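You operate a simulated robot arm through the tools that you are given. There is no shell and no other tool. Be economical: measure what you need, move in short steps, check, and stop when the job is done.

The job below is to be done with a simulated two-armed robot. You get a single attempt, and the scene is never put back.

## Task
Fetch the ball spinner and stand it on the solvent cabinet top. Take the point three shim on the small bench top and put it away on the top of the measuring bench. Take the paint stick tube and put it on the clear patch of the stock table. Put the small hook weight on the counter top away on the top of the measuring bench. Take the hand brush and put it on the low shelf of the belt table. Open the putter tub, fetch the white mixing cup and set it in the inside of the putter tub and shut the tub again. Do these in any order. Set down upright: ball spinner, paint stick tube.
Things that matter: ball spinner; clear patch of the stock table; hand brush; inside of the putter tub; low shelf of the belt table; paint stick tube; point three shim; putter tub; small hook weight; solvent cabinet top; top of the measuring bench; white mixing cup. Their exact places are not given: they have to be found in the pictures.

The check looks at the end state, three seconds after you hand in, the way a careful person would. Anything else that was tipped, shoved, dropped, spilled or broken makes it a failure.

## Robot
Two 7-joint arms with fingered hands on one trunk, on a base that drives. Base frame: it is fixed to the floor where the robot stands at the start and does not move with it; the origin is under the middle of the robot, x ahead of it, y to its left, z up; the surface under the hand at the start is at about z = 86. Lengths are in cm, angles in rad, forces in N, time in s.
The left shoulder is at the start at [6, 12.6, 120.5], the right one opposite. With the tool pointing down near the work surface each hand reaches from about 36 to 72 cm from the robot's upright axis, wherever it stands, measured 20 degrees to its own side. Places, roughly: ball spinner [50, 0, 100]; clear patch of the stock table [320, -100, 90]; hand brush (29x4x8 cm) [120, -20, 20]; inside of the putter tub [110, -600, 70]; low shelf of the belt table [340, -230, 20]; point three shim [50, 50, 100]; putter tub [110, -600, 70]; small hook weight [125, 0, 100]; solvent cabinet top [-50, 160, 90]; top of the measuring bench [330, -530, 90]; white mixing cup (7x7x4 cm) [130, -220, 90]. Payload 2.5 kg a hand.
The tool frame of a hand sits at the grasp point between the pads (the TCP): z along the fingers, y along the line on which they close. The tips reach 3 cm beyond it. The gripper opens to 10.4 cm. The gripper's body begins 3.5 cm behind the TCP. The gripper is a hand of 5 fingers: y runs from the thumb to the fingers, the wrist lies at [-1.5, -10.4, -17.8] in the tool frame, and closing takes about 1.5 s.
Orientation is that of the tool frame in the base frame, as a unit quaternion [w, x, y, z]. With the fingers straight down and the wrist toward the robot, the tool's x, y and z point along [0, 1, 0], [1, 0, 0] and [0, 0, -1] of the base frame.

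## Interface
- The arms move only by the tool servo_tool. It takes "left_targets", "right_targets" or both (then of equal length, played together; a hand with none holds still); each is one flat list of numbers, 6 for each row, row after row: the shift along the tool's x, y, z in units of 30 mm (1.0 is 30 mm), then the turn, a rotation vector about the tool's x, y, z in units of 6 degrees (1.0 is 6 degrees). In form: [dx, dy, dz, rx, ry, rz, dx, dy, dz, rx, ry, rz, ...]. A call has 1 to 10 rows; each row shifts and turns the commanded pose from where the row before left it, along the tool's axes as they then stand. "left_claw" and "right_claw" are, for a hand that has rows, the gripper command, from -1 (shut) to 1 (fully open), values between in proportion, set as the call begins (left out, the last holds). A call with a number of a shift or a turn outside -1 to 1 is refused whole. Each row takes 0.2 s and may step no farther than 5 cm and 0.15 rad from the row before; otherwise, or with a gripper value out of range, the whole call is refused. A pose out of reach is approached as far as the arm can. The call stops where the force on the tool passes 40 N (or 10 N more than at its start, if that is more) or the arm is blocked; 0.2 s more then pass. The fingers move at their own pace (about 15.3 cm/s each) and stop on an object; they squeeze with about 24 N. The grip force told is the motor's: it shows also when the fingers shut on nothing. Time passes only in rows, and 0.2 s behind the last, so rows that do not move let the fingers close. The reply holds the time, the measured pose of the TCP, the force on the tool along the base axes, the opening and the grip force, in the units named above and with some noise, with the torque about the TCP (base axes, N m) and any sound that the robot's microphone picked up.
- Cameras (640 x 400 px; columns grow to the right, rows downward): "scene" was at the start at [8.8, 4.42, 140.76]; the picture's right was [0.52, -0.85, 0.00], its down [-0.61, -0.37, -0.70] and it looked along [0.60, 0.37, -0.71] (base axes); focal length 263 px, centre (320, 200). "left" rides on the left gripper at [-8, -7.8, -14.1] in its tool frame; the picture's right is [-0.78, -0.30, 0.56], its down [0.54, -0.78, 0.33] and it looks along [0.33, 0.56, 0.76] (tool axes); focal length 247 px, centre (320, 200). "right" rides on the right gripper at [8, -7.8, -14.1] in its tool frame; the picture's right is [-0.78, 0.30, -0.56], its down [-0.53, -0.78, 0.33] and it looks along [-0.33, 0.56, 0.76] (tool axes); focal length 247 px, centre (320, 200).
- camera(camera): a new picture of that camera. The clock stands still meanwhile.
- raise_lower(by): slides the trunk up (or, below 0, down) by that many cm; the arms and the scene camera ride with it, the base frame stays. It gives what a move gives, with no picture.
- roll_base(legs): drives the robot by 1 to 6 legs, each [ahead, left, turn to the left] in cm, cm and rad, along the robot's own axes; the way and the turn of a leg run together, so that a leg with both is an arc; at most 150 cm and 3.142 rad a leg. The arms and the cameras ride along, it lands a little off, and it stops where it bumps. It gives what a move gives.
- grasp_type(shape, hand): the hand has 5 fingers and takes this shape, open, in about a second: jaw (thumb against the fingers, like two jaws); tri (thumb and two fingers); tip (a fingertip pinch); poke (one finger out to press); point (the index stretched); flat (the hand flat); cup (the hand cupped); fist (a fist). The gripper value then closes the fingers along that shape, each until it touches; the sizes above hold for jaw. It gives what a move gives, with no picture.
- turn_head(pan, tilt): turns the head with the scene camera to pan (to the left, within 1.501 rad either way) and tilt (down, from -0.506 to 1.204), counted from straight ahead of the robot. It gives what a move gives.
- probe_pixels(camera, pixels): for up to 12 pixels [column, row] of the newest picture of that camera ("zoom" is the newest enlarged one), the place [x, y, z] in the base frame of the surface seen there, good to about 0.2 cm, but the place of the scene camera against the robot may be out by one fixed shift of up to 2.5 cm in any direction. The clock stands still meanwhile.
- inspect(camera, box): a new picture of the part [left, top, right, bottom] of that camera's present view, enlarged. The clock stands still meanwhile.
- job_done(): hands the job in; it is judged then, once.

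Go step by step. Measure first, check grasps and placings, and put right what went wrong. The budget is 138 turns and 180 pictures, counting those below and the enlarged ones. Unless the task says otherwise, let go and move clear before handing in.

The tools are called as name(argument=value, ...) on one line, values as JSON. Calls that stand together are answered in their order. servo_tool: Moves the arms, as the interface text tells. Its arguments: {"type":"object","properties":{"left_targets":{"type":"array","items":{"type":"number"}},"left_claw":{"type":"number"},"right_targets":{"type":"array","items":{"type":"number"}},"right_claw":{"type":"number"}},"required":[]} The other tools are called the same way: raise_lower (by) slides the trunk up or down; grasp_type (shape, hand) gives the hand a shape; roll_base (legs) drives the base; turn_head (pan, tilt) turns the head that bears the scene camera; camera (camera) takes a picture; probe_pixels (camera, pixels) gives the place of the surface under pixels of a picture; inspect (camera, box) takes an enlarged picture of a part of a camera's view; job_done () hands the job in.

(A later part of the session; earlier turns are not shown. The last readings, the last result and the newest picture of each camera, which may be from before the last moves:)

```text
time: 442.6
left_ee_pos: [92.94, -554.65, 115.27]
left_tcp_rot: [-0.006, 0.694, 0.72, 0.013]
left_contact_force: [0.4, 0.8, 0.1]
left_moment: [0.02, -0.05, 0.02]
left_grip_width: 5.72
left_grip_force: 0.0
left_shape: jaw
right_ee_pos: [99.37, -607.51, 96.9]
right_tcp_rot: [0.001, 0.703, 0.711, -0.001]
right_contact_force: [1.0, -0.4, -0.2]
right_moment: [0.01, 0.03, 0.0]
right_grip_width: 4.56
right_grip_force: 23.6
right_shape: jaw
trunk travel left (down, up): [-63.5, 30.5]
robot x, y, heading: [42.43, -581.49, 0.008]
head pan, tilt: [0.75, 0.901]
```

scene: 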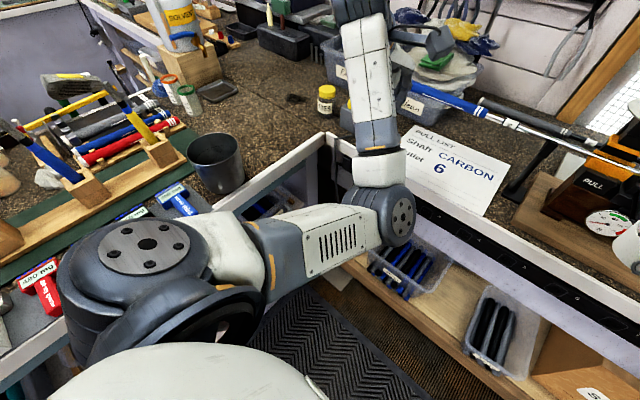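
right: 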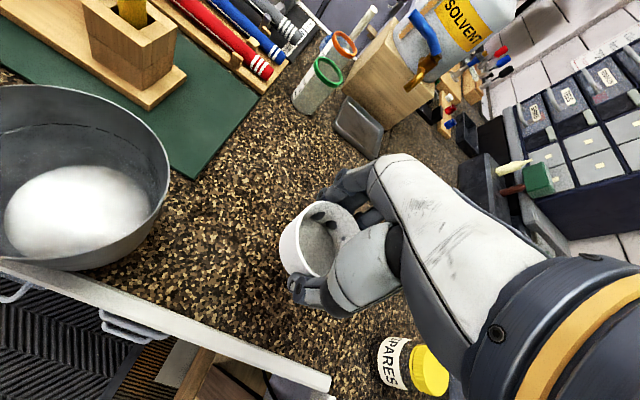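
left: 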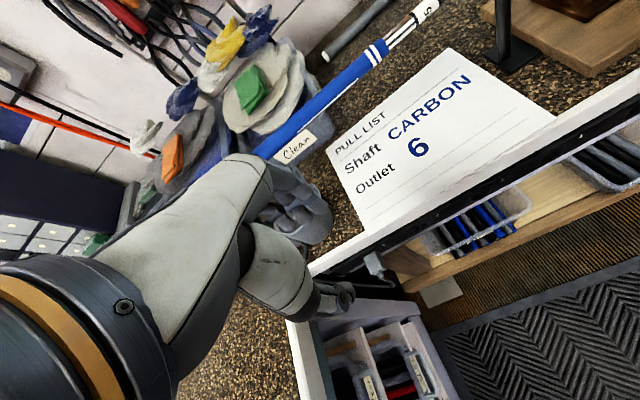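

Lowering the last 0.3, releasing, and withdrawing to view the Putter handle.

servo_tool(right_targets=[0, 0, 0.1, 0, 0, 0, 0, 0, 0, 0, 0, 0])

servo_tool(right_targets=[0, 0, 0, 0, 0, 0, 0, 0, 0, 0, 0, 0, 0, 0, 0, 0, 0, 0, 0, 0, 0, 0, 0, 0, 0, 0, 0, 0, 0, 0], right_claw=1)

servo_tool(right_targets=[0, 0, -0.9, 0, 0, 0, 0, 0, -1, 0, 0, 0, 0, 0, -1, 0, 0, 0, 0, 0, -1, 0, 0, 0, 0.5, -1, -0.3, 0, 0, 0, 0.5, -1, 0, 0, 0, 0, 0.5, -1, 0, 0, 0, 0, 0.5, -1, 0, 0, 0, 0, 0.3, -1, 0, 0, 0, 0, 0, -1, 0, 0, 0, 0])

roll_base(legs=[[-14, 0, 0]])

raise_lower(by=-25)

camera(camera="right")

```text
time: 443.2
left_ee_pos: [92.78, -554.68, 115.34]
left_tcp_rot: [-0.005, 0.694, 0.72, 0.013]
left_contact_force: [-0.1, 0.2, -0.1]
left_moment: [0.0, 0.0, 0.01]
left_grip_width: 5.73
left_grip_force: 0.1
left_shape: jaw
right_ee_pos: [99.4, -607.63, 96.65]
right_tcp_rot: [0.0, 0.704, 0.711, 0.0]
right_contact_force: [0.0, 0.2, -0.7]
right_moment: [0.0, 0.02, 0.03]
right_grip_width: 4.56
right_grip_force: 24.2
right_shape: jaw
trunk travel left (down, up): [-63.5, 30.5]
robot x, y, heading: [42.33, -581.67, 0.015]
head pan, tilt: [0.75, 0.901]
```

```text
time: 444.4
left_ee_pos: [92.94, -554.77, 115.4]
left_tcp_rot: [-0.005, 0.694, 0.72, 0.014]
left_contact_force: [0.5, -0.2, -0.9]
left_moment: [0.02, 0.0, 0.0]
left_grip_width: 5.73
left_grip_force: 0.0
left_shape: jaw
right_ee_pos: [99.32, -607.58, 96.63]
right_tcp_rot: [-0.001, 0.703, 0.711, 0.0]
right_contact_force: [1.3, 0.1, -0.3]
right_moment: [0.01, -0.01, 0.05]
right_grip_width: 10.35
right_grip_force: 0.1
right_shape: jaw
trunk travel left (down, up): [-63.5, 30.5]
robot x, y, heading: [42.52, -581.9, 0.011]
head pan, tilt: [0.75, 0.901]
```

```text
time: 446.6
left_ee_pos: [92.88, -554.7, 115.39]
left_tcp_rot: [-0.005, 0.694, 0.72, 0.013]
left_contact_force: [-0.4, -0.5, -0.1]
left_moment: [0.0, -0.01, 0.01]
left_grip_width: 5.73
left_grip_force: 0.1
left_shape: jaw
right_ee_pos: [81.03, -600.66, 109.02]
right_tcp_rot: [0.001, 0.704, 0.711, 0.001]
right_contact_force: [0.5, 0.4, 1.0]
right_moment: [-0.01, 0.0, 0.04]
right_grip_width: 10.35
right_grip_force: 0.1
right_shape: jaw
trunk travel left (down, up): [-63.5, 30.5]
robot x, y, heading: [42.38, -581.41, 0.011]
head pan, tilt: [0.75, 0.901]
```

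```text
time: 448.0
left_ee_pos: [78.87, -554.98, 115.33]
left_tcp_rot: [-0.005, 0.694, 0.72, 0.014]
left_contact_force: [0.0, 0.2, 0.2]
left_moment: [0.01, -0.02, 0.02]
left_grip_width: 5.76
left_grip_force: 0.0
left_shape: jaw
right_ee_pos: [66.9, -600.88, 109.15]
right_tcp_rot: [0.001, 0.704, 0.71, 0.0]
right_contact_force: [-0.1, 0.3, -0.1]
right_moment: [0.02, 0.0, 0.01]
right_grip_width: 10.37
right_grip_force: 0.0
right_shape: jaw
trunk travel left (down, up): [-63.5, 30.5]
robot x, y, heading: [28.33, -581.73, 0.008]
head pan, tilt: [0.75, 0.901]
```

```text
time: 450.6
left_ee_pos: [79.14, -554.7, 90.94]
left_tcp_rot: [-0.003, 0.694, 0.72, 0.008]
left_contact_force: [0.1, 0.5, 0.3]
left_moment: [-0.01, -0.01, -0.02]
left_grip_width: 5.74
left_grip_force: 0.1
left_shape: jaw
right_ee_pos: [67.67, -601.39, 86.23]
right_tcp_rot: [0.02, 0.71, 0.704, 0.003]
right_contact_force: [-0.8, -0.2, 0.7]
right_moment: [-0.01, -0.03, 0.01]
right_grip_width: 10.38
right_grip_force: 0.0
right_shape: jaw
trunk travel left (down, up): [-38.5, 55.5]
robot x, y, heading: [28.28, -582.05, 0.014]
head pan, tilt: [0.75, 0.901]
```

```text
26 pictures are left
```

right: 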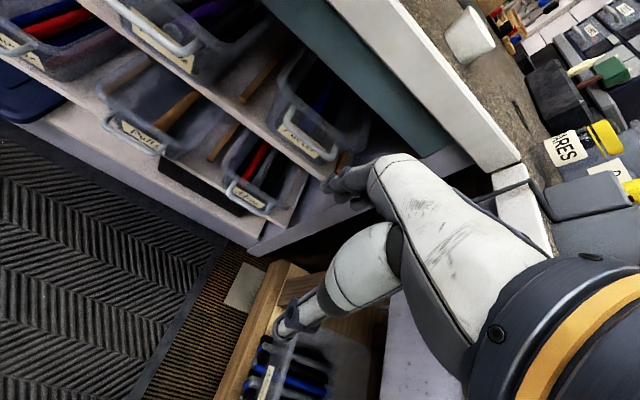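

The right elbow seems to rest near the south bench (pose deflected 2 cm). I'll measure the Putter handle from this view, then approach from a diagonal heading that keeps the elbow free.

inspect(camera="right", box=[230, 40, 390, 220])

probe_pixels(camera="right", pixels=[[283, 127], [300, 150], [315, 157], [332, 157], [300, 138], [330, 140], [285, 110], [345, 110], [300, 80], [335, 125], [275, 90]])

```text
2.22 times, centred on (310, 130) of right
```

zoom: 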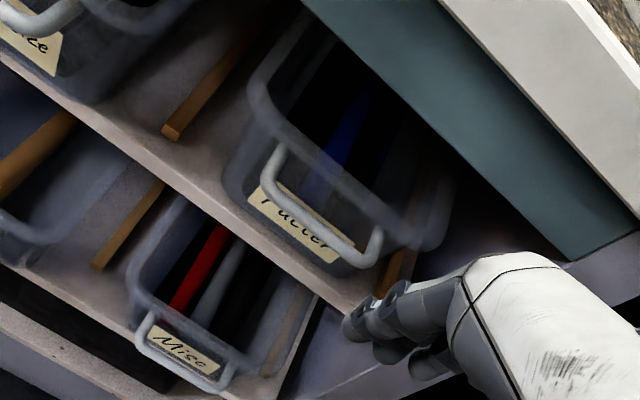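

```text
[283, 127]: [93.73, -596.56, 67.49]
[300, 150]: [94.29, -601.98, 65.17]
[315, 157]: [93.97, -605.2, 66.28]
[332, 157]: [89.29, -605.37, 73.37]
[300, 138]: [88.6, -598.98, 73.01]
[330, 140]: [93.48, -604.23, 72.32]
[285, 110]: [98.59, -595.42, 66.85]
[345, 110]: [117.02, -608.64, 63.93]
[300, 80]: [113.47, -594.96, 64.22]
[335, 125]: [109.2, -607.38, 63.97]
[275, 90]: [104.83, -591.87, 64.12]
```

Handle bow: bar at [89,−601,73], ~4 cm in front of the tub wall (x 93.5), y −597…−605. I'll stand at about [40,−566] turned slightly right, pitch the right hand 40° forward, partially open.

roll_base(legs=[[0, 16, 0], [0, 0, -0.2], [10, 0, 0]])

servo_tool(right_targets=[0, 0, 0, 0, 0, -1, 0, 0, 0, 0, 0, -1, 0, 0, 0, -0.95, 0, 0, 0, 0, 0, -0.95, 0, 0, 0, 0, 0, -0.95, 0, 0, 0, 0, 0, -0.95, 0, 0, 0, 0, 0, -0.95, 0, 0, 0, 0, 0, -0.95, 0, 0, 0, 0, 0, -0.95, 0, 0], right_claw=-0.3)

camera(camera="right")

```text
time: 451.7
left_ee_pos: [79.02, -554.0, 90.2]
left_tcp_rot: [0.0, 0.691, 0.723, 0.007]
left_contact_force: [0.1, -0.5, 0.3]
left_moment: [-0.01, 0.01, 0.02]
left_grip_width: 5.73
left_grip_force: 0.1
left_shape: jaw
right_ee_pos: [67.85, -601.56, 86.97]
right_tcp_rot: [0.038, 0.711, 0.702, 0.013]
right_contact_force: [0.1, -0.2, -0.1]
right_moment: [0.0, -0.02, 0.0]
right_grip_width: 10.39
right_grip_force: 0.0
right_shape: jaw
trunk travel left (down, up): [-38.5, 55.5]
robot x, y, heading: [28.56, -582.35, 0.019]
head pan, tilt: [0.75, 0.901]
stopped in leg 1: the robot was blocked; the commanded pose is now the measured one
```

```text
time: 453.2
left_ee_pos: [78.6, -552.26, 89.51]
left_tcp_rot: [-0.006, 0.68, 0.733, 0.006]
left_contact_force: [0.5, 0.1, 0.1]
left_moment: [-0.03, 0.01, -0.01]
left_grip_width: 5.72
left_grip_force: 0.0
left_shape: jaw
right_ee_pos: [72.41, -595.38, 87.52]
right_tcp_rot: [0.132, 0.558, 0.786, 0.231]
right_contact_force: [-0.6, -0.8, 0.5]
right_moment: [0.03, 0.01, 0.01]
right_grip_width: 3.66
right_grip_force: 0.1
right_shape: jaw
right hand out of reach, approached as far as the arm can: row 4, 5, 6, 7
trunk travel left (down, up): [-38.5, 55.5]
robot x, y, heading: [28.85, -581.72, 0.053]
head pan, tilt: [0.75, 0.901]
stopped in row 7 (right hand): the arm was blocked; the commanded pose is now the measured one
```

```text
24 pictures are left
```

right: 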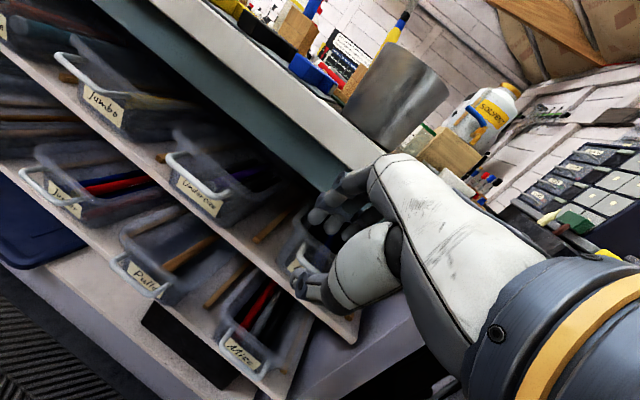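

Both the base strafe and the arm report blocking. Looking to the right to see the elbow.

turn_head(pan=-1.1, tilt=0.7)

camera(camera="scene")

```text
time: 455.0
left_ee_pos: [78.86, -552.26, 89.33]
left_tcp_rot: [-0.006, 0.679, 0.734, 0.003]
left_contact_force: [-0.5, 0.6, -0.5]
left_moment: [-0.02, -0.01, -0.02]
left_grip_width: 5.7
left_grip_force: 0.0
left_shape: jaw
right_ee_pos: [72.56, -595.51, 87.44]
right_tcp_rot: [0.132, 0.558, 0.786, 0.229]
right_contact_force: [-0.1, -0.1, -1.5]
right_moment: [0.05, -0.01, -0.01]
right_grip_width: 3.65
right_grip_force: 0.0
right_shape: jaw
trunk travel left (down, up): [-38.5, 55.5]
robot x, y, heading: [28.72, -582.17, 0.05]
head pan, tilt: [-1.1, 0.7]
```

```text
23 pictures are left
```

scene: 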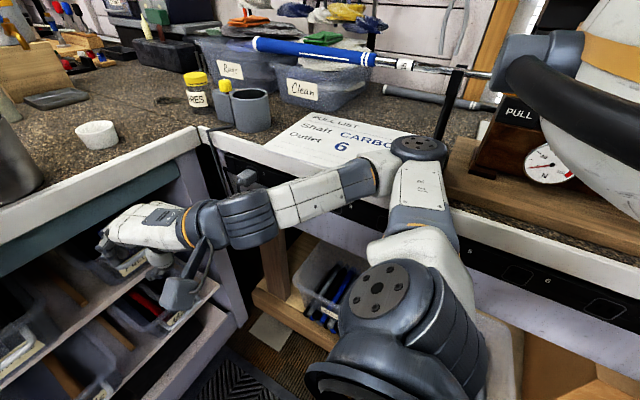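

My right elbow is down on the south bench beside the "Pull list" sheet. Raising the trunk straight up first, then stepping away to +y and turning.

raise_lower(by=14)

roll_base(legs=[[-4, 22, 0], [0, 0, -0.35]])

camera(camera="scene")

```text
time: 456.7
left_ee_pos: [78.16, -553.48, 104.4]
left_tcp_rot: [-0.005, 0.682, 0.732, 0.013]
left_contact_force: [0.4, -0.2, -0.5]
left_moment: [0.02, -0.03, 0.0]
left_grip_width: 5.73
left_grip_force: 0.0
left_shape: jaw
right_ee_pos: [71.54, -596.85, 101.23]
right_tcp_rot: [0.132, 0.564, 0.782, 0.231]
right_contact_force: [0.2, 0.2, -0.5]
right_moment: [-0.03, 0.02, 0.01]
right_grip_width: 3.65
right_grip_force: 0.1
right_shape: jaw
trunk travel left (down, up): [-52.5, 41.5]
robot x, y, heading: [28.47, -581.75, 0.043]
head pan, tilt: [-1.1, 0.7]
```

```text
time: 459.5
left_ee_pos: [80.03, -550.41, 104.29]
left_tcp_rot: [-0.004, 0.799, 0.601, 0.014]
left_contact_force: [0.0, 0.0, 0.2]
left_moment: [0.01, 0.02, 0.01]
left_grip_width: 5.7
left_grip_force: 0.1
left_shape: jaw
right_ee_pos: [58.87, -588.8, 101.3]
right_tcp_rot: [0.17, 0.692, 0.671, 0.205]
right_contact_force: [0.2, -0.4, -0.3]
right_moment: [-0.01, -0.01, 0.03]
right_grip_width: 3.64
right_grip_force: 0.1
right_shape: jaw
trunk travel left (down, up): [-52.5, 41.5]
robot x, y, heading: [23.58, -559.98, -0.304]
head pan, tilt: [-1.1, 0.7]
```

```text
22 pictures are left
```

scene: 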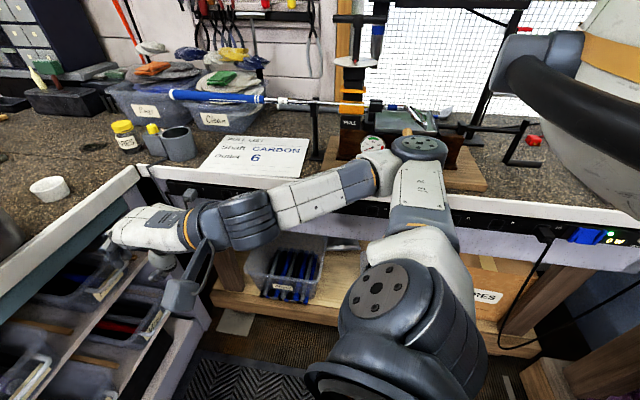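

Few turns remain, so I must be economical. The hand is already pitched 31° and aligned with x. Driving in and pre-positioning it before the handle.

roll_base(legs=[[21.3, 0.4, 0]])

servo_tool(right_targets=[-0.487, -0.376, 0.933, 0, 0, 0, -0.487, -0.376, 0.933, 0, 0, 0, -0.487, -0.376, 0.933, 0, 0, 0, -0.487, -0.376, 0.933, 0, 0, 0, -0.487, -0.376, 0.933, 0, 0, 0])

camera(camera="right")

probe_pixels(camera="right", pixels=[[300, 230], [320, 240], [280, 220], [290, 250], [310, 260], [260, 230], [270, 260], [330, 230], [300, 200], [250, 200], [280, 280], [300, 290]])

```text
time: 461.1
left_ee_pos: [99.99, -555.88, 104.4]
left_tcp_rot: [-0.004, 0.797, 0.604, 0.014]
left_contact_force: [-1.1, 0.5, -0.6]
left_moment: [0.02, 0.01, 0.04]
left_grip_width: 5.73
left_grip_force: 0.1
left_shape: jaw
right_ee_pos: [79.32, -594.42, 101.38]
right_tcp_rot: [0.169, 0.689, 0.675, 0.205]
right_contact_force: [0.1, 0.1, 0.1]
right_moment: [0.0, -0.02, 0.01]
right_grip_width: 3.64
right_grip_force: 0.0
right_shape: jaw
trunk travel left (down, up): [-52.5, 41.5]
robot x, y, heading: [44.01, -566.26, -0.3]
head pan, tilt: [-1.1, 0.7]
```

```text
time: 462.3
left_ee_pos: [100.11, -555.79, 104.3]
left_tcp_rot: [-0.004, 0.797, 0.604, 0.013]
left_contact_force: [-0.6, -0.7, 0.0]
left_moment: [0.02, -0.02, 0.0]
left_grip_width: 5.71
left_grip_force: 0.1
left_shape: jaw
right_ee_pos: [81.33, -600.94, 86.22]
right_tcp_rot: [0.169, 0.688, 0.675, 0.205]
right_contact_force: [-0.2, -0.2, 0.6]
right_moment: [0.03, 0.04, 0.03]
right_grip_width: 3.62
right_grip_force: 0.0
right_shape: jaw
trunk travel left (down, up): [-52.5, 41.5]
robot x, y, heading: [43.83, -566.03, -0.303]
head pan, tilt: [-1.1, 0.7]
```

```text
21 pictures are left
```

right: 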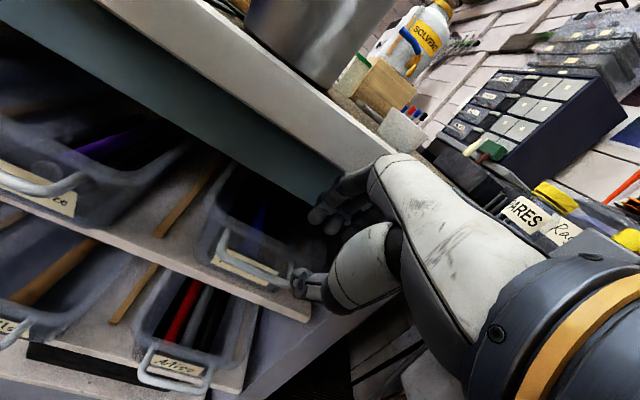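

```text
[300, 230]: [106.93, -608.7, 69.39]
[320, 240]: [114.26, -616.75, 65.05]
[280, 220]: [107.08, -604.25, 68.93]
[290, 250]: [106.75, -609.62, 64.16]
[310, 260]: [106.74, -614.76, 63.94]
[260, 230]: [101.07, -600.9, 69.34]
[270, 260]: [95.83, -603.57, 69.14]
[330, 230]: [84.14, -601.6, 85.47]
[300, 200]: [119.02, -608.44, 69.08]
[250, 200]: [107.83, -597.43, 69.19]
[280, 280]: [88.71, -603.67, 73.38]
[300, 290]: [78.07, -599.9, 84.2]
```

The bar shows at right px (280,280) → [88.7,−603.7,73.4]. Approaching along the tool axis, closing on the bar and pulling 17 cm by driving back.

servo_tool(right_targets=[-0.061, -0.024, 0.99, 0, 0, 0, -0.061, -0.024, 0.99, 0, 0, 0, -0.061, -0.024, 0.99, 0, 0, 0, -0.061, -0.024, 0.99, 0, 0, 0, -0.061, -0.024, 0.99, 0, 0, 0])

servo_tool(right_targets=[0, 0, 0, 0, 0, 0, 0, 0, 0, 0, 0, 0, 0, 0, 0, 0, 0, 0, 0, 0, 0, 0, 0, 0, 0, 0, 0, 0, 0, 0, 0, 0, 0, 0, 0, 0], right_claw=-1)

roll_base(legs=[[-16.2, -5.07, 0]])

turn_head(pan=-0.3, tilt=0.8)

camera(camera="scene")

camera(camera="right")

probe_pixels(camera="right", pixels=[[230, 200], [250, 230], [210, 230], [240, 180], [270, 250], [200, 200], [260, 210], [220, 170], [280, 230], [190, 240], [230, 260], [400, 130]])

```text
time: 463.5
left_ee_pos: [99.93, -555.82, 104.33]
left_tcp_rot: [-0.004, 0.797, 0.604, 0.014]
left_contact_force: [0.3, -0.1, 0.5]
left_moment: [-0.02, -0.05, 0.04]
left_grip_width: 5.7
left_grip_force: 0.1
left_shape: jaw
right_ee_pos: [88.66, -601.06, 73.17]
right_tcp_rot: [0.17, 0.688, 0.674, 0.206]
right_contact_force: [-4.7, 0.2, 2.3]
right_moment: [-0.14, -0.13, -0.08]
right_grip_width: 3.53
right_grip_force: 0.1
right_shape: jaw
trunk travel left (down, up): [-52.5, 41.5]
robot x, y, heading: [43.58, -566.44, -0.305]
head pan, tilt: [-1.1, 0.7]
```

```text
time: 464.9
left_ee_pos: [100.03, -555.88, 104.44]
left_tcp_rot: [-0.003, 0.797, 0.604, 0.015]
left_contact_force: [-0.4, 0.9, 0.3]
left_moment: [0.03, 0.01, 0.01]
left_grip_width: 5.73
left_grip_force: 0.0
left_shape: jaw
right_ee_pos: [88.66, -601.31, 73.12]
right_tcp_rot: [0.17, 0.689, 0.674, 0.205]
right_contact_force: [-13.3, 0.8, -2.0]
right_moment: [-0.21, -0.18, -0.18]
right_grip_width: 0.01
right_grip_force: 23.8
right_shape: jaw
trunk travel left (down, up): [-52.5, 41.5]
robot x, y, heading: [44.2, -565.88, -0.296]
head pan, tilt: [-1.1, 0.7]
```

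```text
time: 466.4
left_ee_pos: [83.55, -555.88, 104.31]
left_tcp_rot: [-0.004, 0.797, 0.603, 0.014]
left_contact_force: [0.5, -0.1, 0.2]
left_moment: [-0.02, 0.01, -0.01]
left_grip_width: 5.73
left_grip_force: 0.0
left_shape: jaw
right_ee_pos: [72.0, -601.05, 73.22]
right_tcp_rot: [0.169, 0.69, 0.674, 0.204]
right_contact_force: [0.6, 3.4, -10.3]
right_moment: [-0.16, -0.09, -0.12]
right_grip_width: 0.02
right_grip_force: 24.6
right_shape: jaw
trunk travel left (down, up): [-52.5, 41.5]
robot x, y, heading: [26.78, -565.88, -0.298]
head pan, tilt: [-1.1, 0.7]
```

```text
time: 467.5
left_ee_pos: [83.45, -555.9, 104.44]
left_tcp_rot: [-0.004, 0.798, 0.603, 0.013]
left_contact_force: [1.0, -0.1, 0.0]
left_moment: [0.0, -0.01, -0.02]
left_grip_width: 5.7
left_grip_force: 0.1
left_shape: jaw
right_ee_pos: [71.91, -601.09, 73.11]
right_tcp_rot: [0.169, 0.689, 0.674, 0.205]
right_contact_force: [-1.5, 0.6, -4.8]
right_moment: [-0.12, -0.15, -0.18]
right_grip_width: 0.01
right_grip_force: 24.2
right_shape: jaw
trunk travel left (down, up): [-52.5, 41.5]
robot x, y, heading: [27.14, -566.23, -0.305]
head pan, tilt: [-0.3, 0.799]
```

```text
20 pictures are left
```

scene: 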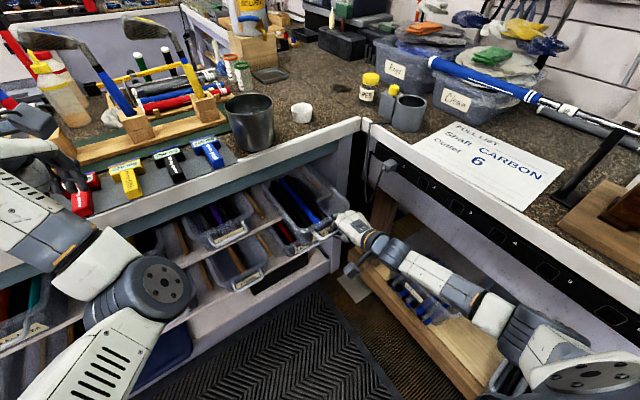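

```text
19 pictures are left
```

right: 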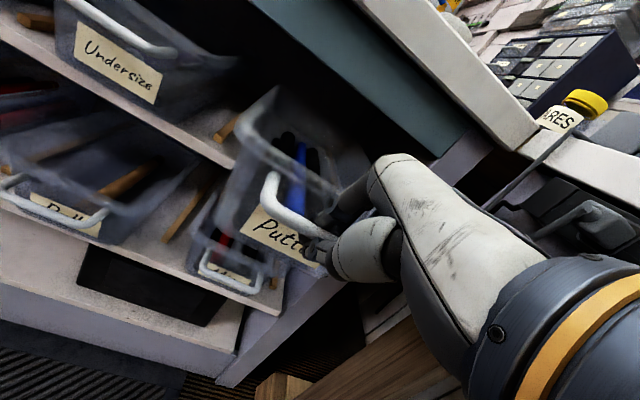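

```text
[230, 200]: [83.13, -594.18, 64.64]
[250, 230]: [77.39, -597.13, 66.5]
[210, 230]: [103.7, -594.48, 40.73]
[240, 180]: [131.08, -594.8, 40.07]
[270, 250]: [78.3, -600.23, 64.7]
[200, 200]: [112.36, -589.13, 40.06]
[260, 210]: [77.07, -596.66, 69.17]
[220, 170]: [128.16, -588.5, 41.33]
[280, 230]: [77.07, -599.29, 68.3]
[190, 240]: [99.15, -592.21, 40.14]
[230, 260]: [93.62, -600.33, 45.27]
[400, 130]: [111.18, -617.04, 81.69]
```

The Putter tub slid out 17 cm (front wall now x≈77, label visible). Next: release the bar, withdraw, level the hand, rise, and drive to the cup.

servo_tool(right_targets=[0, 0, 0, 0, 0, 0, 0, 0, 0, 0, 0, 0, 0, 0, 0, 0, 0, 0, 0, 0, 0, 0, 0, 0, 0, 0, 0, 0, 0, 0], right_claw=-0.3)

servo_tool(right_targets=[0, 0, -0.5, 0, 0, 0, 0, 0, -0.95, 0, 0, 0, 0, 0, -0.95, 0, 0, 0, 0, 0, -0.95, 0, 0, 0, 0, 0, -0.95, 0, 0, 0])

servo_tool(right_targets=[0, 0, 0, 0.862, 0, 0, 0, 0, 0, 0.862, 0, 0, 0, 0, 0, 0.862, 0, 0, 0, 0, 0, 0.862, 0, 0, 0, 0, 0, 0.862, 0, 0, 0, 0, 0, 0.862, 0, 0, 0, 0, -1, 0, 0, 0, 0, 0, -1, 0, 0, 0, 0, 0, -1, 0, 0, 0, 0, 0, -1, 0, 0, 0], right_claw=1)

raise_lower(by=12)

roll_base(legs=[[21, 6.6, 0]])

camera(camera="right")

camera(camera="scene")

```text
time: 468.7
left_ee_pos: [83.45, -555.82, 104.34]
left_tcp_rot: [-0.003, 0.798, 0.602, 0.014]
left_contact_force: [0.5, -0.1, 0.1]
left_moment: [0.02, -0.01, 0.03]
left_grip_width: 5.72
left_grip_force: 0.1
left_shape: jaw
right_ee_pos: [71.99, -601.1, 73.17]
right_tcp_rot: [0.169, 0.689, 0.674, 0.205]
right_contact_force: [-0.7, -0.1, 2.3]
right_moment: [-0.09, -0.08, 0.01]
right_grip_width: 3.56
right_grip_force: 0.0
right_shape: jaw
trunk travel left (down, up): [-52.5, 41.5]
robot x, y, heading: [27.37, -566.25, -0.301]
head pan, tilt: [-0.3, 0.799]
```

```text
time: 469.9
left_ee_pos: [83.42, -555.83, 104.29]
left_tcp_rot: [-0.004, 0.798, 0.602, 0.013]
left_contact_force: [0.2, 0.2, -0.6]
left_moment: [-0.02, -0.01, 0.01]
left_grip_width: 5.71
left_grip_force: 0.1
left_shape: jaw
right_ee_pos: [65.54, -601.56, 84.35]
right_tcp_rot: [0.169, 0.689, 0.674, 0.206]
right_contact_force: [0.2, 0.8, 1.3]
right_moment: [-0.03, 0.02, 0.02]
right_grip_width: 3.59
right_grip_force: 0.1
right_shape: jaw
trunk travel left (down, up): [-52.5, 41.5]
robot x, y, heading: [26.97, -566.39, -0.302]
head pan, tilt: [-0.3, 0.799]
```

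```text
time: 472.1
left_ee_pos: [83.36, -555.89, 104.25]
left_tcp_rot: [-0.004, 0.797, 0.603, 0.013]
left_contact_force: [-0.3, 0.1, -0.6]
left_moment: [0.03, -0.01, 0.0]
left_grip_width: 5.72
left_grip_force: 0.0
left_shape: jaw
right_ee_pos: [65.26, -602.35, 96.22]
right_tcp_rot: [-0.022, 0.709, 0.704, 0.017]
right_contact_force: [0.5, -0.2, -0.6]
right_moment: [0.01, -0.01, 0.01]
right_grip_width: 10.38
right_grip_force: 0.0
right_shape: jaw
trunk travel left (down, up): [-52.5, 41.5]
robot x, y, heading: [27.13, -566.13, -0.301]
head pan, tilt: [-0.3, 0.799]
```

```text
time: 473.6
left_ee_pos: [83.24, -555.87, 116.31]
left_tcp_rot: [-0.004, 0.798, 0.603, 0.013]
left_contact_force: [-0.7, 1.2, -0.1]
left_moment: [0.01, 0.0, -0.01]
left_grip_width: 5.74
left_grip_force: 0.0
left_shape: jaw
right_ee_pos: [65.31, -602.31, 108.29]
right_tcp_rot: [-0.021, 0.71, 0.703, 0.018]
right_contact_force: [-0.3, 0.6, -0.8]
right_moment: [-0.02, 0.03, 0.02]
right_grip_width: 10.38
right_grip_force: 0.0
right_shape: jaw
trunk travel left (down, up): [-64.5, 29.5]
robot x, y, heading: [27.3, -565.66, -0.306]
head pan, tilt: [-0.3, 0.799]
```

```text
time: 475.3
left_ee_pos: [105.93, -555.7, 116.33]
left_tcp_rot: [-0.004, 0.797, 0.604, 0.013]
left_contact_force: [0.4, 0.3, 0.3]
left_moment: [0.0, 0.01, 0.01]
left_grip_width: 5.71
left_grip_force: 0.1
left_shape: jaw
right_ee_pos: [87.98, -602.35, 108.17]
right_tcp_rot: [-0.022, 0.709, 0.705, 0.018]
right_contact_force: [0.4, 0.1, 0.2]
right_moment: [-0.01, 0.01, -0.02]
right_grip_width: 10.39
right_grip_force: 0.0
right_shape: jaw
trunk travel left (down, up): [-64.5, 29.5]
robot x, y, heading: [49.91, -566.07, -0.295]
head pan, tilt: [-0.3, 0.799]
```

```text
18 pictures are left
```

right: 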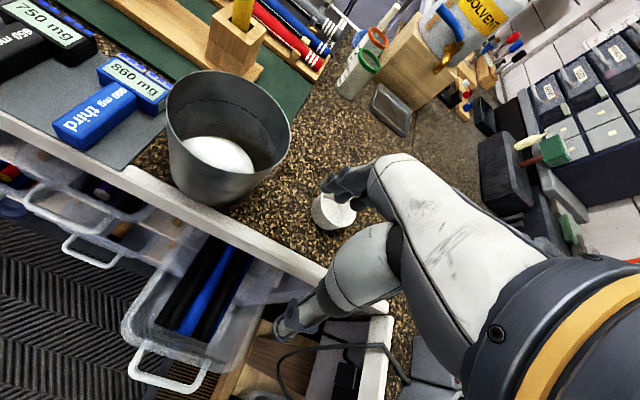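

```text
17 pictures are left
```

scene: 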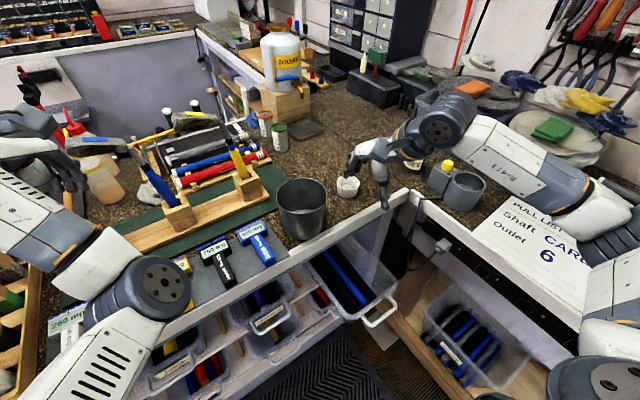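

The tub is open and its interior visible at (200,300); the cup at (332,212). Probing the tub interior, then picking up the cup at the known parked spot, lifting, and stepping back.

probe_pixels(camera="right", pixels=[[135, 325], [200, 358], [170, 330], [210, 340], [215, 280], [185, 315], [235, 290], [240, 320], [265, 280], [190, 250], [332, 212], [180, 385]])

servo_tool(right_targets=[-0.437, 0.95, 0, 0, -0.54, 0, -0.437, 0.95, 0, 0, 0, 0, -0.437, 0.95, 0, 0, 0, 0, -0.437, 0.95, 0, 0, 0, 0, 0, 0, 0.95, 0, 0, 0, 0, 0, 0.95, 0, 0, 0, 0, 0, 0.95, 0, 0, 0, 0, 0, 0.95, 0, 0, 0])

servo_tool(right_targets=[0, 0, 0, 0, 0, 0, 0, 0, 0, 0, 0, 0, 0, 0, 0, 0, 0, 0, 0, 0, 0, 0, 0, 0, 0, 0, 0, 0, 0, 0, 0, 0, 0, 0, 0, 0, 0, 0, 0, 0, 0, 0], right_claw=-1)

servo_tool(right_targets=[0, 0, -0.5, 0, 0, 0, 0, 0, -0.9, 0, 0, 0, 0, 0, -0.9, 0, 0, 0, 0, 0, -0.9, 0, 0, 0, 0, 0, -0.9, 0, 0, 0])

roll_base(legs=[[-7.6, -2.4, 0]])

camera(camera="right")

```text
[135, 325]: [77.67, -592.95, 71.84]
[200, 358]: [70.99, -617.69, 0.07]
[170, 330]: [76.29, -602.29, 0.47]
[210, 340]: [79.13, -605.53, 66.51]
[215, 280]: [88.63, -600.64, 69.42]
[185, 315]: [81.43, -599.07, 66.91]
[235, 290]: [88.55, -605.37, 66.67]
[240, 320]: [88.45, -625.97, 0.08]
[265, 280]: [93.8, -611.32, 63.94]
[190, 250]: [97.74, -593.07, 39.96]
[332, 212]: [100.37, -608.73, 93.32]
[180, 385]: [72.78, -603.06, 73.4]
```

```text
time: 477.1
left_ee_pos: [105.91, -555.76, 116.29]
left_tcp_rot: [-0.004, 0.797, 0.604, 0.013]
left_contact_force: [0.0, 0.3, 0.0]
left_moment: [-0.01, 0.04, -0.01]
left_grip_width: 5.71
left_grip_force: 0.0
left_shape: jaw
right_ee_pos: [98.2, -607.21, 96.76]
right_tcp_rot: [0.0, 0.709, 0.705, -0.002]
right_contact_force: [-0.1, 0.6, -0.8]
right_moment: [-0.01, 0.03, 0.04]
right_grip_width: 10.38
right_grip_force: 0.0
right_shape: jaw
right hand out of reach, approached as far as the arm can: row 4
trunk travel left (down, up): [-64.5, 29.5]
robot x, y, heading: [49.07, -566.07, -0.296]
head pan, tilt: [-0.3, 0.799]
```

```text
time: 478.7
left_ee_pos: [105.74, -555.83, 116.35]
left_tcp_rot: [-0.005, 0.796, 0.605, 0.013]
left_contact_force: [0.1, 0.3, 0.0]
left_moment: [0.02, 0.01, 0.01]
left_grip_width: 5.74
left_grip_force: 0.1
left_shape: jaw
right_ee_pos: [98.16, -607.26, 96.74]
right_tcp_rot: [-0.001, 0.709, 0.705, -0.003]
right_contact_force: [0.6, 0.9, -0.1]
right_moment: [0.0, -0.01, 0.02]
right_grip_width: 4.51
right_grip_force: 24.5
right_shape: jaw
trunk travel left (down, up): [-64.5, 29.5]
robot x, y, heading: [49.45, -566.05, -0.292]
head pan, tilt: [-0.3, 0.799]
```

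```text
time: 479.9
left_ee_pos: [105.68, -555.72, 116.42]
left_tcp_rot: [-0.003, 0.797, 0.604, 0.013]
left_contact_force: [-0.4, -1.0, 0.7]
left_moment: [-0.01, -0.03, 0.0]
left_grip_width: 5.72
left_grip_force: 0.1
left_shape: jaw
right_ee_pos: [98.27, -607.31, 109.18]
right_tcp_rot: [-0.002, 0.709, 0.705, -0.003]
right_contact_force: [-0.6, 0.3, -1.3]
right_moment: [-0.04, 0.01, 0.02]
right_grip_width: 4.48
right_grip_force: 24.3
right_shape: jaw
trunk travel left (down, up): [-64.5, 29.5]
robot x, y, heading: [49.56, -566.43, -0.297]
head pan, tilt: [-0.3, 0.799]
```

```text
time: 481.0
left_ee_pos: [97.69, -556.0, 116.46]
left_tcp_rot: [-0.003, 0.797, 0.603, 0.015]
left_contact_force: [-1.0, 0.6, 0.8]
left_moment: [0.01, -0.01, -0.03]
left_grip_width: 5.7
left_grip_force: 0.0
left_shape: jaw
right_ee_pos: [90.22, -607.45, 109.11]
right_tcp_rot: [-0.001, 0.71, 0.704, -0.003]
right_contact_force: [-0.8, 0.0, -0.8]
right_moment: [0.0, -0.04, 0.0]
right_grip_width: 4.47
right_grip_force: 23.6
right_shape: jaw
trunk travel left (down, up): [-64.5, 29.5]
robot x, y, heading: [41.27, -566.42, -0.3]
head pan, tilt: [-0.3, 0.799]
```

```text
16 pictures are left
```

right: 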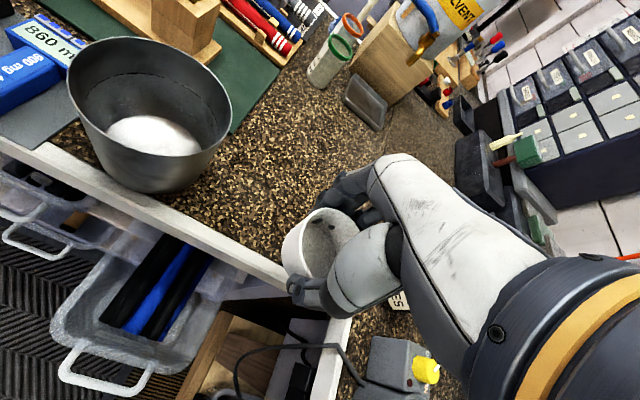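

Cup in hand; tub interior centre about [84,−602], contents top z≈69. Moving over the tub and lowering to just above the contents.

servo_tool(right_targets=[0.572, -0.744, 0, 0, 0, 0, 0.572, -0.744, 0, 0, 0, 0, 0.572, -0.744, 0, 0, 0, 0])

raise_lower(by=-12)

servo_tool(right_targets=[0, 0, 0.98, 0, 0, 0, 0, 0, 0.98, 0, 0, 0, 0, 0, 0.98, 0, 0, 0, 0, 0, 0.98, 0, 0, 0, 0, 0, 0.98, 0, 0, 0, 0, 0, 0.98, 0, 0, 0, 0, 0, 0.98, 0, 0, 0, 0, 0, 0.9, 0, 0, 0])

camera(camera="right")

inspect(camera="scene", box=[260, 200, 480, 350])

```text
time: 481.8
left_ee_pos: [97.8, -555.85, 116.35]
left_tcp_rot: [-0.004, 0.798, 0.603, 0.013]
left_contact_force: [-0.5, -0.2, -0.2]
left_moment: [-0.01, 0.0, 0.03]
left_grip_width: 5.71
left_grip_force: 0.1
left_shape: jaw
right_ee_pos: [83.7, -602.21, 109.09]
right_tcp_rot: [-0.001, 0.709, 0.705, -0.003]
right_contact_force: [0.5, -0.7, 0.1]
right_moment: [0.0, -0.02, -0.01]
right_grip_width: 4.46
right_grip_force: 23.8
right_shape: jaw
trunk travel left (down, up): [-64.5, 29.5]
robot x, y, heading: [41.7, -566.42, -0.298]
head pan, tilt: [-0.3, 0.799]
```

```text
time: 483.3
left_ee_pos: [97.74, -555.93, 104.34]
left_tcp_rot: [-0.004, 0.797, 0.603, 0.014]
left_contact_force: [-0.4, 0.1, -0.3]
left_moment: [-0.02, 0.0, 0.02]
left_grip_width: 5.71
left_grip_force: 0.0
left_shape: jaw
right_ee_pos: [83.69, -602.19, 96.98]
right_tcp_rot: [-0.002, 0.71, 0.704, -0.003]
right_contact_force: [0.8, -0.2, 0.8]
right_moment: [0.0, 0.01, 0.02]
right_grip_width: 4.44
right_grip_force: 24.3
right_shape: jaw
trunk travel left (down, up): [-52.5, 41.5]
robot x, y, heading: [41.59, -566.24, -0.296]
head pan, tilt: [-0.3, 0.799]
```

```text
time: 485.1
left_ee_pos: [97.81, -555.97, 104.3]
left_tcp_rot: [-0.004, 0.798, 0.603, 0.015]
left_contact_force: [-0.1, -0.2, -0.1]
left_moment: [0.01, 0.02, -0.01]
left_grip_width: 5.71
left_grip_force: 0.0
left_shape: jaw
right_ee_pos: [83.57, -602.49, 73.27]
right_tcp_rot: [-0.002, 0.71, 0.704, -0.002]
right_contact_force: [-0.5, -0.6, -0.3]
right_moment: [0.01, 0.0, -0.02]
right_grip_width: 4.47
right_grip_force: 24.2
right_shape: jaw
trunk travel left (down, up): [-52.5, 41.5]
robot x, y, heading: [41.67, -566.12, -0.297]
head pan, tilt: [-0.3, 0.799]
```

```text
15 pictures are left
```

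right: 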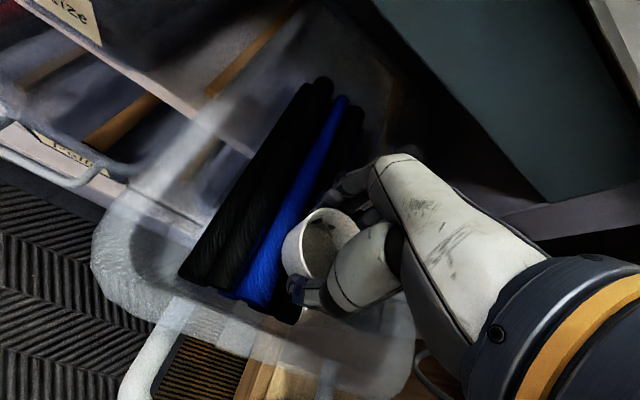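

```text
2.67 times, centred on (370, 275) of scene
5 turns are left
```

zoom: 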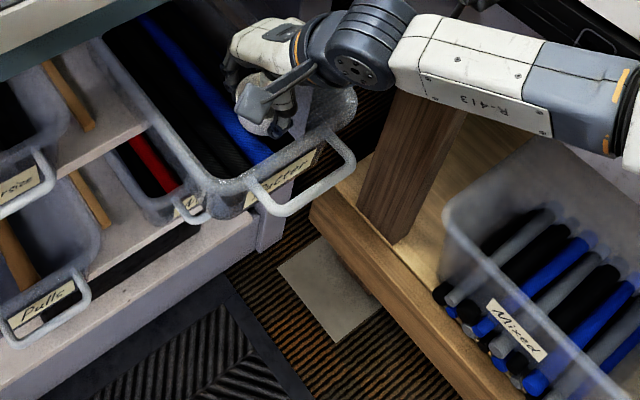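

Tub interior is free on the right of the rods; I'll shift 1.5 cm that way, release, rise, back off, and re-pitch the hand in front of the handle for closing.

servo_tool(right_targets=[-0.5, 0, 0, 0, 0, 0, 0, 0, 0.1, 0, 0, 0])

servo_tool(right_targets=[0, 0, 0, 0, 0, 0, 0, 0, 0, 0, 0, 0, 0, 0, 0, 0, 0, 0, 0, 0, 0, 0, 0, 0, 0, 0, -0.3, 0, 0, 0, 0, 0, -0.9, 0, 0, 0, 0, 0, -0.98, 0, 0, 0, 0, 0, -0.98, 0, 0, 0, 0, 0, -0.98, 0, 0, 0, 0, 0, -0.98, 0, 0, 0], right_claw=0.2)

servo_tool(right_targets=[0, 0, -0.98, 0, 0, 0, 0, 0, -0.98, 0, 0, 0, 0, 0, -0.5, 0, 0, 0])

camera(camera="right")

roll_base(legs=[[-14, -4.3, 0]])

servo_tool(right_targets=[0, 0, 0, -0.862, 0, 0, 0, 0, 0, -0.862, 0, 0, 0, 0, 0, -0.862, 0, 0, 0, 0, 0, -0.862, 0, 0, 0, 0, 0, -0.862, 0, 0, 0, 0, 0, -0.862, 0, 0], right_claw=-0.3)

servo_tool(right_targets=[0.3, -0.79, 0.67, 0, 0, 0, 0.3, -0.79, 0.67, 0, 0, 0, 0.3, -0.79, 0.67, 0, 0, 0, 0.3, -0.79, 0.67, 0, 0, 0])

camera(camera="scene")

camera(camera="right")

probe_pixels(camera="right", pixels=[[270, 270], [280, 280], [260, 260], [250, 250], [290, 285], [240, 270], [260, 290], [230, 240], [300, 270], [250, 220], [270, 230], [240, 300]])

```text
time: 485.7
left_ee_pos: [97.62, -555.89, 104.33]
left_tcp_rot: [-0.004, 0.798, 0.603, 0.014]
left_contact_force: [0.6, -0.2, 0.5]
left_moment: [-0.01, 0.0, 0.02]
left_grip_width: 5.74
left_grip_force: 0.1
left_shape: jaw
right_ee_pos: [83.74, -603.73, 73.35]
right_tcp_rot: [-0.001, 0.709, 0.706, -0.001]
right_contact_force: [0.2, 3.2, 1.1]
right_moment: [-0.14, -0.09, 0.1]
right_grip_width: 4.47
right_grip_force: 24.6
right_shape: jaw
trunk travel left (down, up): [-52.5, 41.5]
robot x, y, heading: [41.92, -566.4, -0.298]
head pan, tilt: [-0.3, 0.799]
```

```text
time: 487.9
left_ee_pos: [97.7, -555.87, 104.34]
left_tcp_rot: [-0.003, 0.797, 0.604, 0.014]
left_contact_force: [0.7, -0.1, -0.2]
left_moment: [0.0, 0.01, 0.0]
left_grip_width: 5.73
left_grip_force: 0.0
left_shape: jaw
right_ee_pos: [83.48, -603.66, 88.56]
right_tcp_rot: [-0.001, 0.71, 0.704, -0.002]
right_contact_force: [-0.2, 0.3, -0.5]
right_moment: [0.03, 0.0, -0.01]
right_grip_width: 6.2
right_grip_force: 0.1
right_shape: jaw
trunk travel left (down, up): [-52.5, 41.5]
robot x, y, heading: [41.74, -566.04, -0.299]
head pan, tilt: [-0.3, 0.799]
```

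```text
time: 488.7
left_ee_pos: [97.74, -555.94, 104.23]
left_tcp_rot: [-0.004, 0.798, 0.603, 0.013]
left_contact_force: [0.1, -0.3, 0.8]
left_moment: [-0.02, 0.04, 0.02]
left_grip_width: 5.7
left_grip_force: 0.2
left_shape: jaw
right_ee_pos: [83.57, -603.81, 96.17]
right_tcp_rot: [-0.002, 0.709, 0.705, -0.002]
right_contact_force: [0.2, 0.0, -0.7]
right_moment: [0.0, 0.0, -0.02]
right_grip_width: 6.22
right_grip_force: 0.1
right_shape: jaw
trunk travel left (down, up): [-52.5, 41.5]
robot x, y, heading: [41.44, -566.51, -0.301]
head pan, tilt: [-0.3, 0.799]
```

```text
13 pictures are left
```

right: 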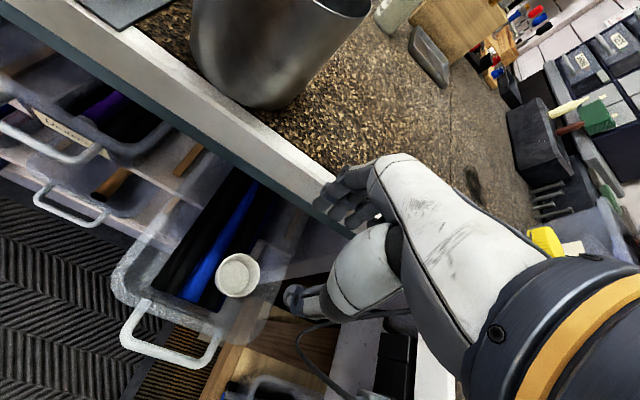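

```text
time: 490.0
left_ee_pos: [83.55, -556.07, 104.28]
left_tcp_rot: [-0.004, 0.798, 0.603, 0.013]
left_contact_force: [0.0, 0.1, -0.3]
left_moment: [-0.02, -0.01, 0.03]
left_grip_width: 5.73
left_grip_force: 0.0
left_shape: jaw
right_ee_pos: [69.34, -603.87, 96.13]
right_tcp_rot: [-0.001, 0.71, 0.704, -0.002]
right_contact_force: [0.4, -0.1, -0.8]
right_moment: [-0.01, 0.0, -0.02]
right_grip_width: 6.22
right_grip_force: 0.1
right_shape: jaw
trunk travel left (down, up): [-52.5, 41.5]
robot x, y, heading: [27.3, -565.92, -0.301]
head pan, tilt: [-0.3, 0.799]
```

```text
time: 491.4
left_ee_pos: [83.64, -556.22, 104.24]
left_tcp_rot: [-0.004, 0.798, 0.602, 0.013]
left_contact_force: [-0.1, 0.4, -0.2]
left_moment: [0.02, -0.02, -0.01]
left_grip_width: 5.71
left_grip_force: 0.1
left_shape: jaw
right_ee_pos: [69.22, -603.94, 96.15]
right_tcp_rot: [0.188, 0.684, 0.679, 0.188]
right_contact_force: [-0.3, 0.5, 0.3]
right_moment: [0.01, -0.01, 0.02]
right_grip_width: 3.7
right_grip_force: 0.1
right_shape: jaw
trunk travel left (down, up): [-52.5, 41.5]
robot x, y, heading: [26.95, -566.09, -0.306]
head pan, tilt: [-0.3, 0.799]
```

```text
time: 492.4
left_ee_pos: [83.57, -556.21, 104.42]
left_tcp_rot: [-0.004, 0.798, 0.602, 0.014]
left_contact_force: [-0.2, 0.1, 0.2]
left_moment: [0.02, -0.02, 0.02]
left_grip_width: 5.73
left_grip_force: 0.1
left_shape: jaw
right_ee_pos: [65.28, -600.43, 84.38]
right_tcp_rot: [0.19, 0.685, 0.679, 0.186]
right_contact_force: [-1.1, -0.1, 0.5]
right_moment: [-0.01, -0.02, -0.01]
right_grip_width: 3.66
right_grip_force: 0.0
right_shape: jaw
trunk travel left (down, up): [-52.5, 41.5]
robot x, y, heading: [27.36, -566.28, -0.3]
head pan, tilt: [-0.3, 0.799]
```

```text
12 pictures are left
```

scene: 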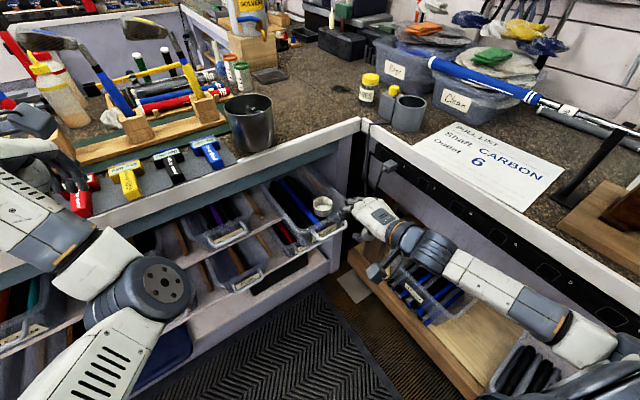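

```text
11 pictures are left
```

right: 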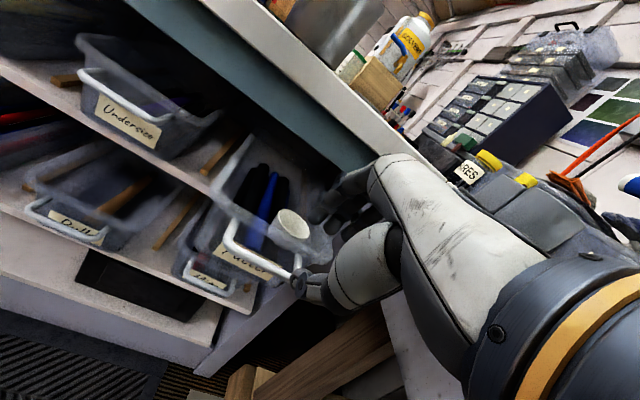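

```text
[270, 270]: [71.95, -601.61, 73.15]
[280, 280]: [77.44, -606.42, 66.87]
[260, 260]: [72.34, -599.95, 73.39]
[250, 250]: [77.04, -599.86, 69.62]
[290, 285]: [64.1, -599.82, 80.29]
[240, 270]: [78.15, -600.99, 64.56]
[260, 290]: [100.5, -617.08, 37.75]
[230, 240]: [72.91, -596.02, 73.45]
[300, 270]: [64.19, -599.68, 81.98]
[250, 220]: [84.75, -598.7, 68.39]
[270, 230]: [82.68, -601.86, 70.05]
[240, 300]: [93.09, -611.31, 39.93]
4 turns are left
```

The cup stands inside the tub at the front right (scene 322,206). Re-gripping the bar at [72,−601,73.2] and pushing the tub back 16.8 cm.

servo_tool(right_targets=[-0.039, 0, 0.868, 0, 0, 0, -0.039, 0, 0.868, 0, 0, 0, -0.039, 0, 0.868, 0, 0, 0, -0.039, 0, 0.868, 0, 0, 0, -0.039, 0, 0.868, 0, 0, 0])

servo_tool(right_targets=[0, 0, 0, 0, 0, 0, 0, 0, 0, 0, 0, 0, 0, 0, 0, 0, 0, 0, 0, 0, 0, 0, 0, 0, 0, 0, 0, 0, 0, 0, 0, 0, 0, 0, 0, 0], right_claw=-1)

roll_base(legs=[[16.05, 4.97, 0]])

camera(camera="right")

inspect(camera="scene", box=[200, 170, 400, 300])

probe_pixels(camera="right", pixels=[[260, 260], [270, 270], [250, 250], [240, 240], [280, 265], [250, 270], [120, 110], [140, 150], [100, 90], [70, 190], [90, 230], [150, 135]])

```text
time: 493.6
left_ee_pos: [83.57, -556.05, 104.26]
left_tcp_rot: [-0.003, 0.798, 0.602, 0.014]
left_contact_force: [1.1, 0.1, 0.4]
left_moment: [-0.01, 0.01, -0.02]
left_grip_width: 5.72
left_grip_force: 0.1
left_shape: jaw
right_ee_pos: [71.7, -601.05, 73.1]
right_tcp_rot: [0.189, 0.686, 0.678, 0.185]
right_contact_force: [0.0, 0.4, 0.7]
right_moment: [0.0, 0.0, 0.0]
right_grip_width: 3.64
right_grip_force: 0.1
right_shape: jaw
trunk travel left (down, up): [-52.5, 41.5]
robot x, y, heading: [27.19, -566.34, -0.305]
head pan, tilt: [-0.3, 0.799]
```

```text
time: 495.0
left_ee_pos: [83.73, -556.02, 104.22]
left_tcp_rot: [-0.004, 0.798, 0.602, 0.013]
left_contact_force: [-0.2, 0.1, -0.4]
left_moment: [0.0, -0.02, 0.01]
left_grip_width: 5.72
left_grip_force: 0.0
left_shape: jaw
right_ee_pos: [71.94, -601.03, 73.12]
right_tcp_rot: [0.188, 0.685, 0.679, 0.186]
right_contact_force: [-0.1, 1.0, -2.1]
right_moment: [-0.26, -0.16, 0.0]
right_grip_width: 0.0
right_grip_force: 24.5
right_shape: jaw
trunk travel left (down, up): [-52.5, 41.5]
robot x, y, heading: [27.69, -565.96, -0.301]
head pan, tilt: [-0.3, 0.799]
```

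```text
time: 496.4
left_ee_pos: [99.94, -556.17, 104.35]
left_tcp_rot: [-0.003, 0.799, 0.601, 0.014]
left_contact_force: [1.0, -0.2, -0.4]
left_moment: [-0.01, -0.03, -0.01]
left_grip_width: 5.72
left_grip_force: 0.1
left_shape: jaw
right_ee_pos: [87.95, -601.05, 73.14]
right_tcp_rot: [0.188, 0.686, 0.678, 0.185]
right_contact_force: [2.0, 4.1, -3.9]
right_moment: [-0.06, -0.02, 0.15]
right_grip_width: 0.02
right_grip_force: 24.3
right_shape: jaw
trunk travel left (down, up): [-52.5, 41.5]
robot x, y, heading: [43.89, -566.3, -0.305]
head pan, tilt: [-0.3, 0.799]
```

```text
10 pictures are left
```

right: 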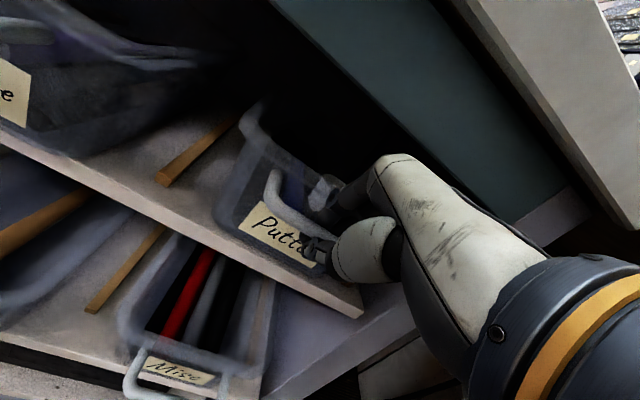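

```text
3.08 times, centred on (300, 235) of scene
```

zoom: 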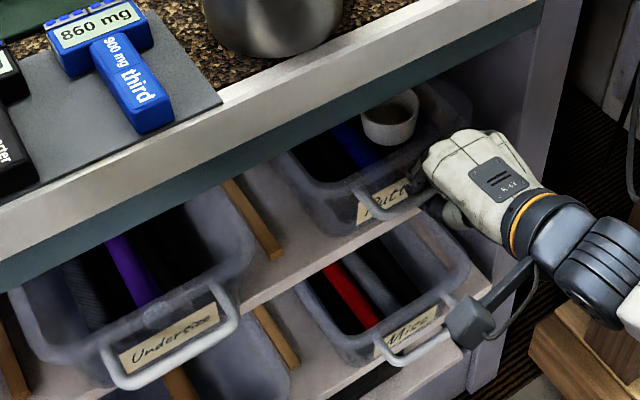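

```text
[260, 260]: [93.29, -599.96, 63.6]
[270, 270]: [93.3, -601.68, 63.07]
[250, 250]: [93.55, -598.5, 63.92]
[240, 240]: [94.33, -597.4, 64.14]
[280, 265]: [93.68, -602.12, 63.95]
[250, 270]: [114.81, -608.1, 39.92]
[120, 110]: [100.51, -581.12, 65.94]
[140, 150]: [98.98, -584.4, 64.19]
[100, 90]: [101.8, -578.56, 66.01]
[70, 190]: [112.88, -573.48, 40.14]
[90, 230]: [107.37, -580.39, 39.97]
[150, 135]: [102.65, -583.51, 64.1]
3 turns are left
```

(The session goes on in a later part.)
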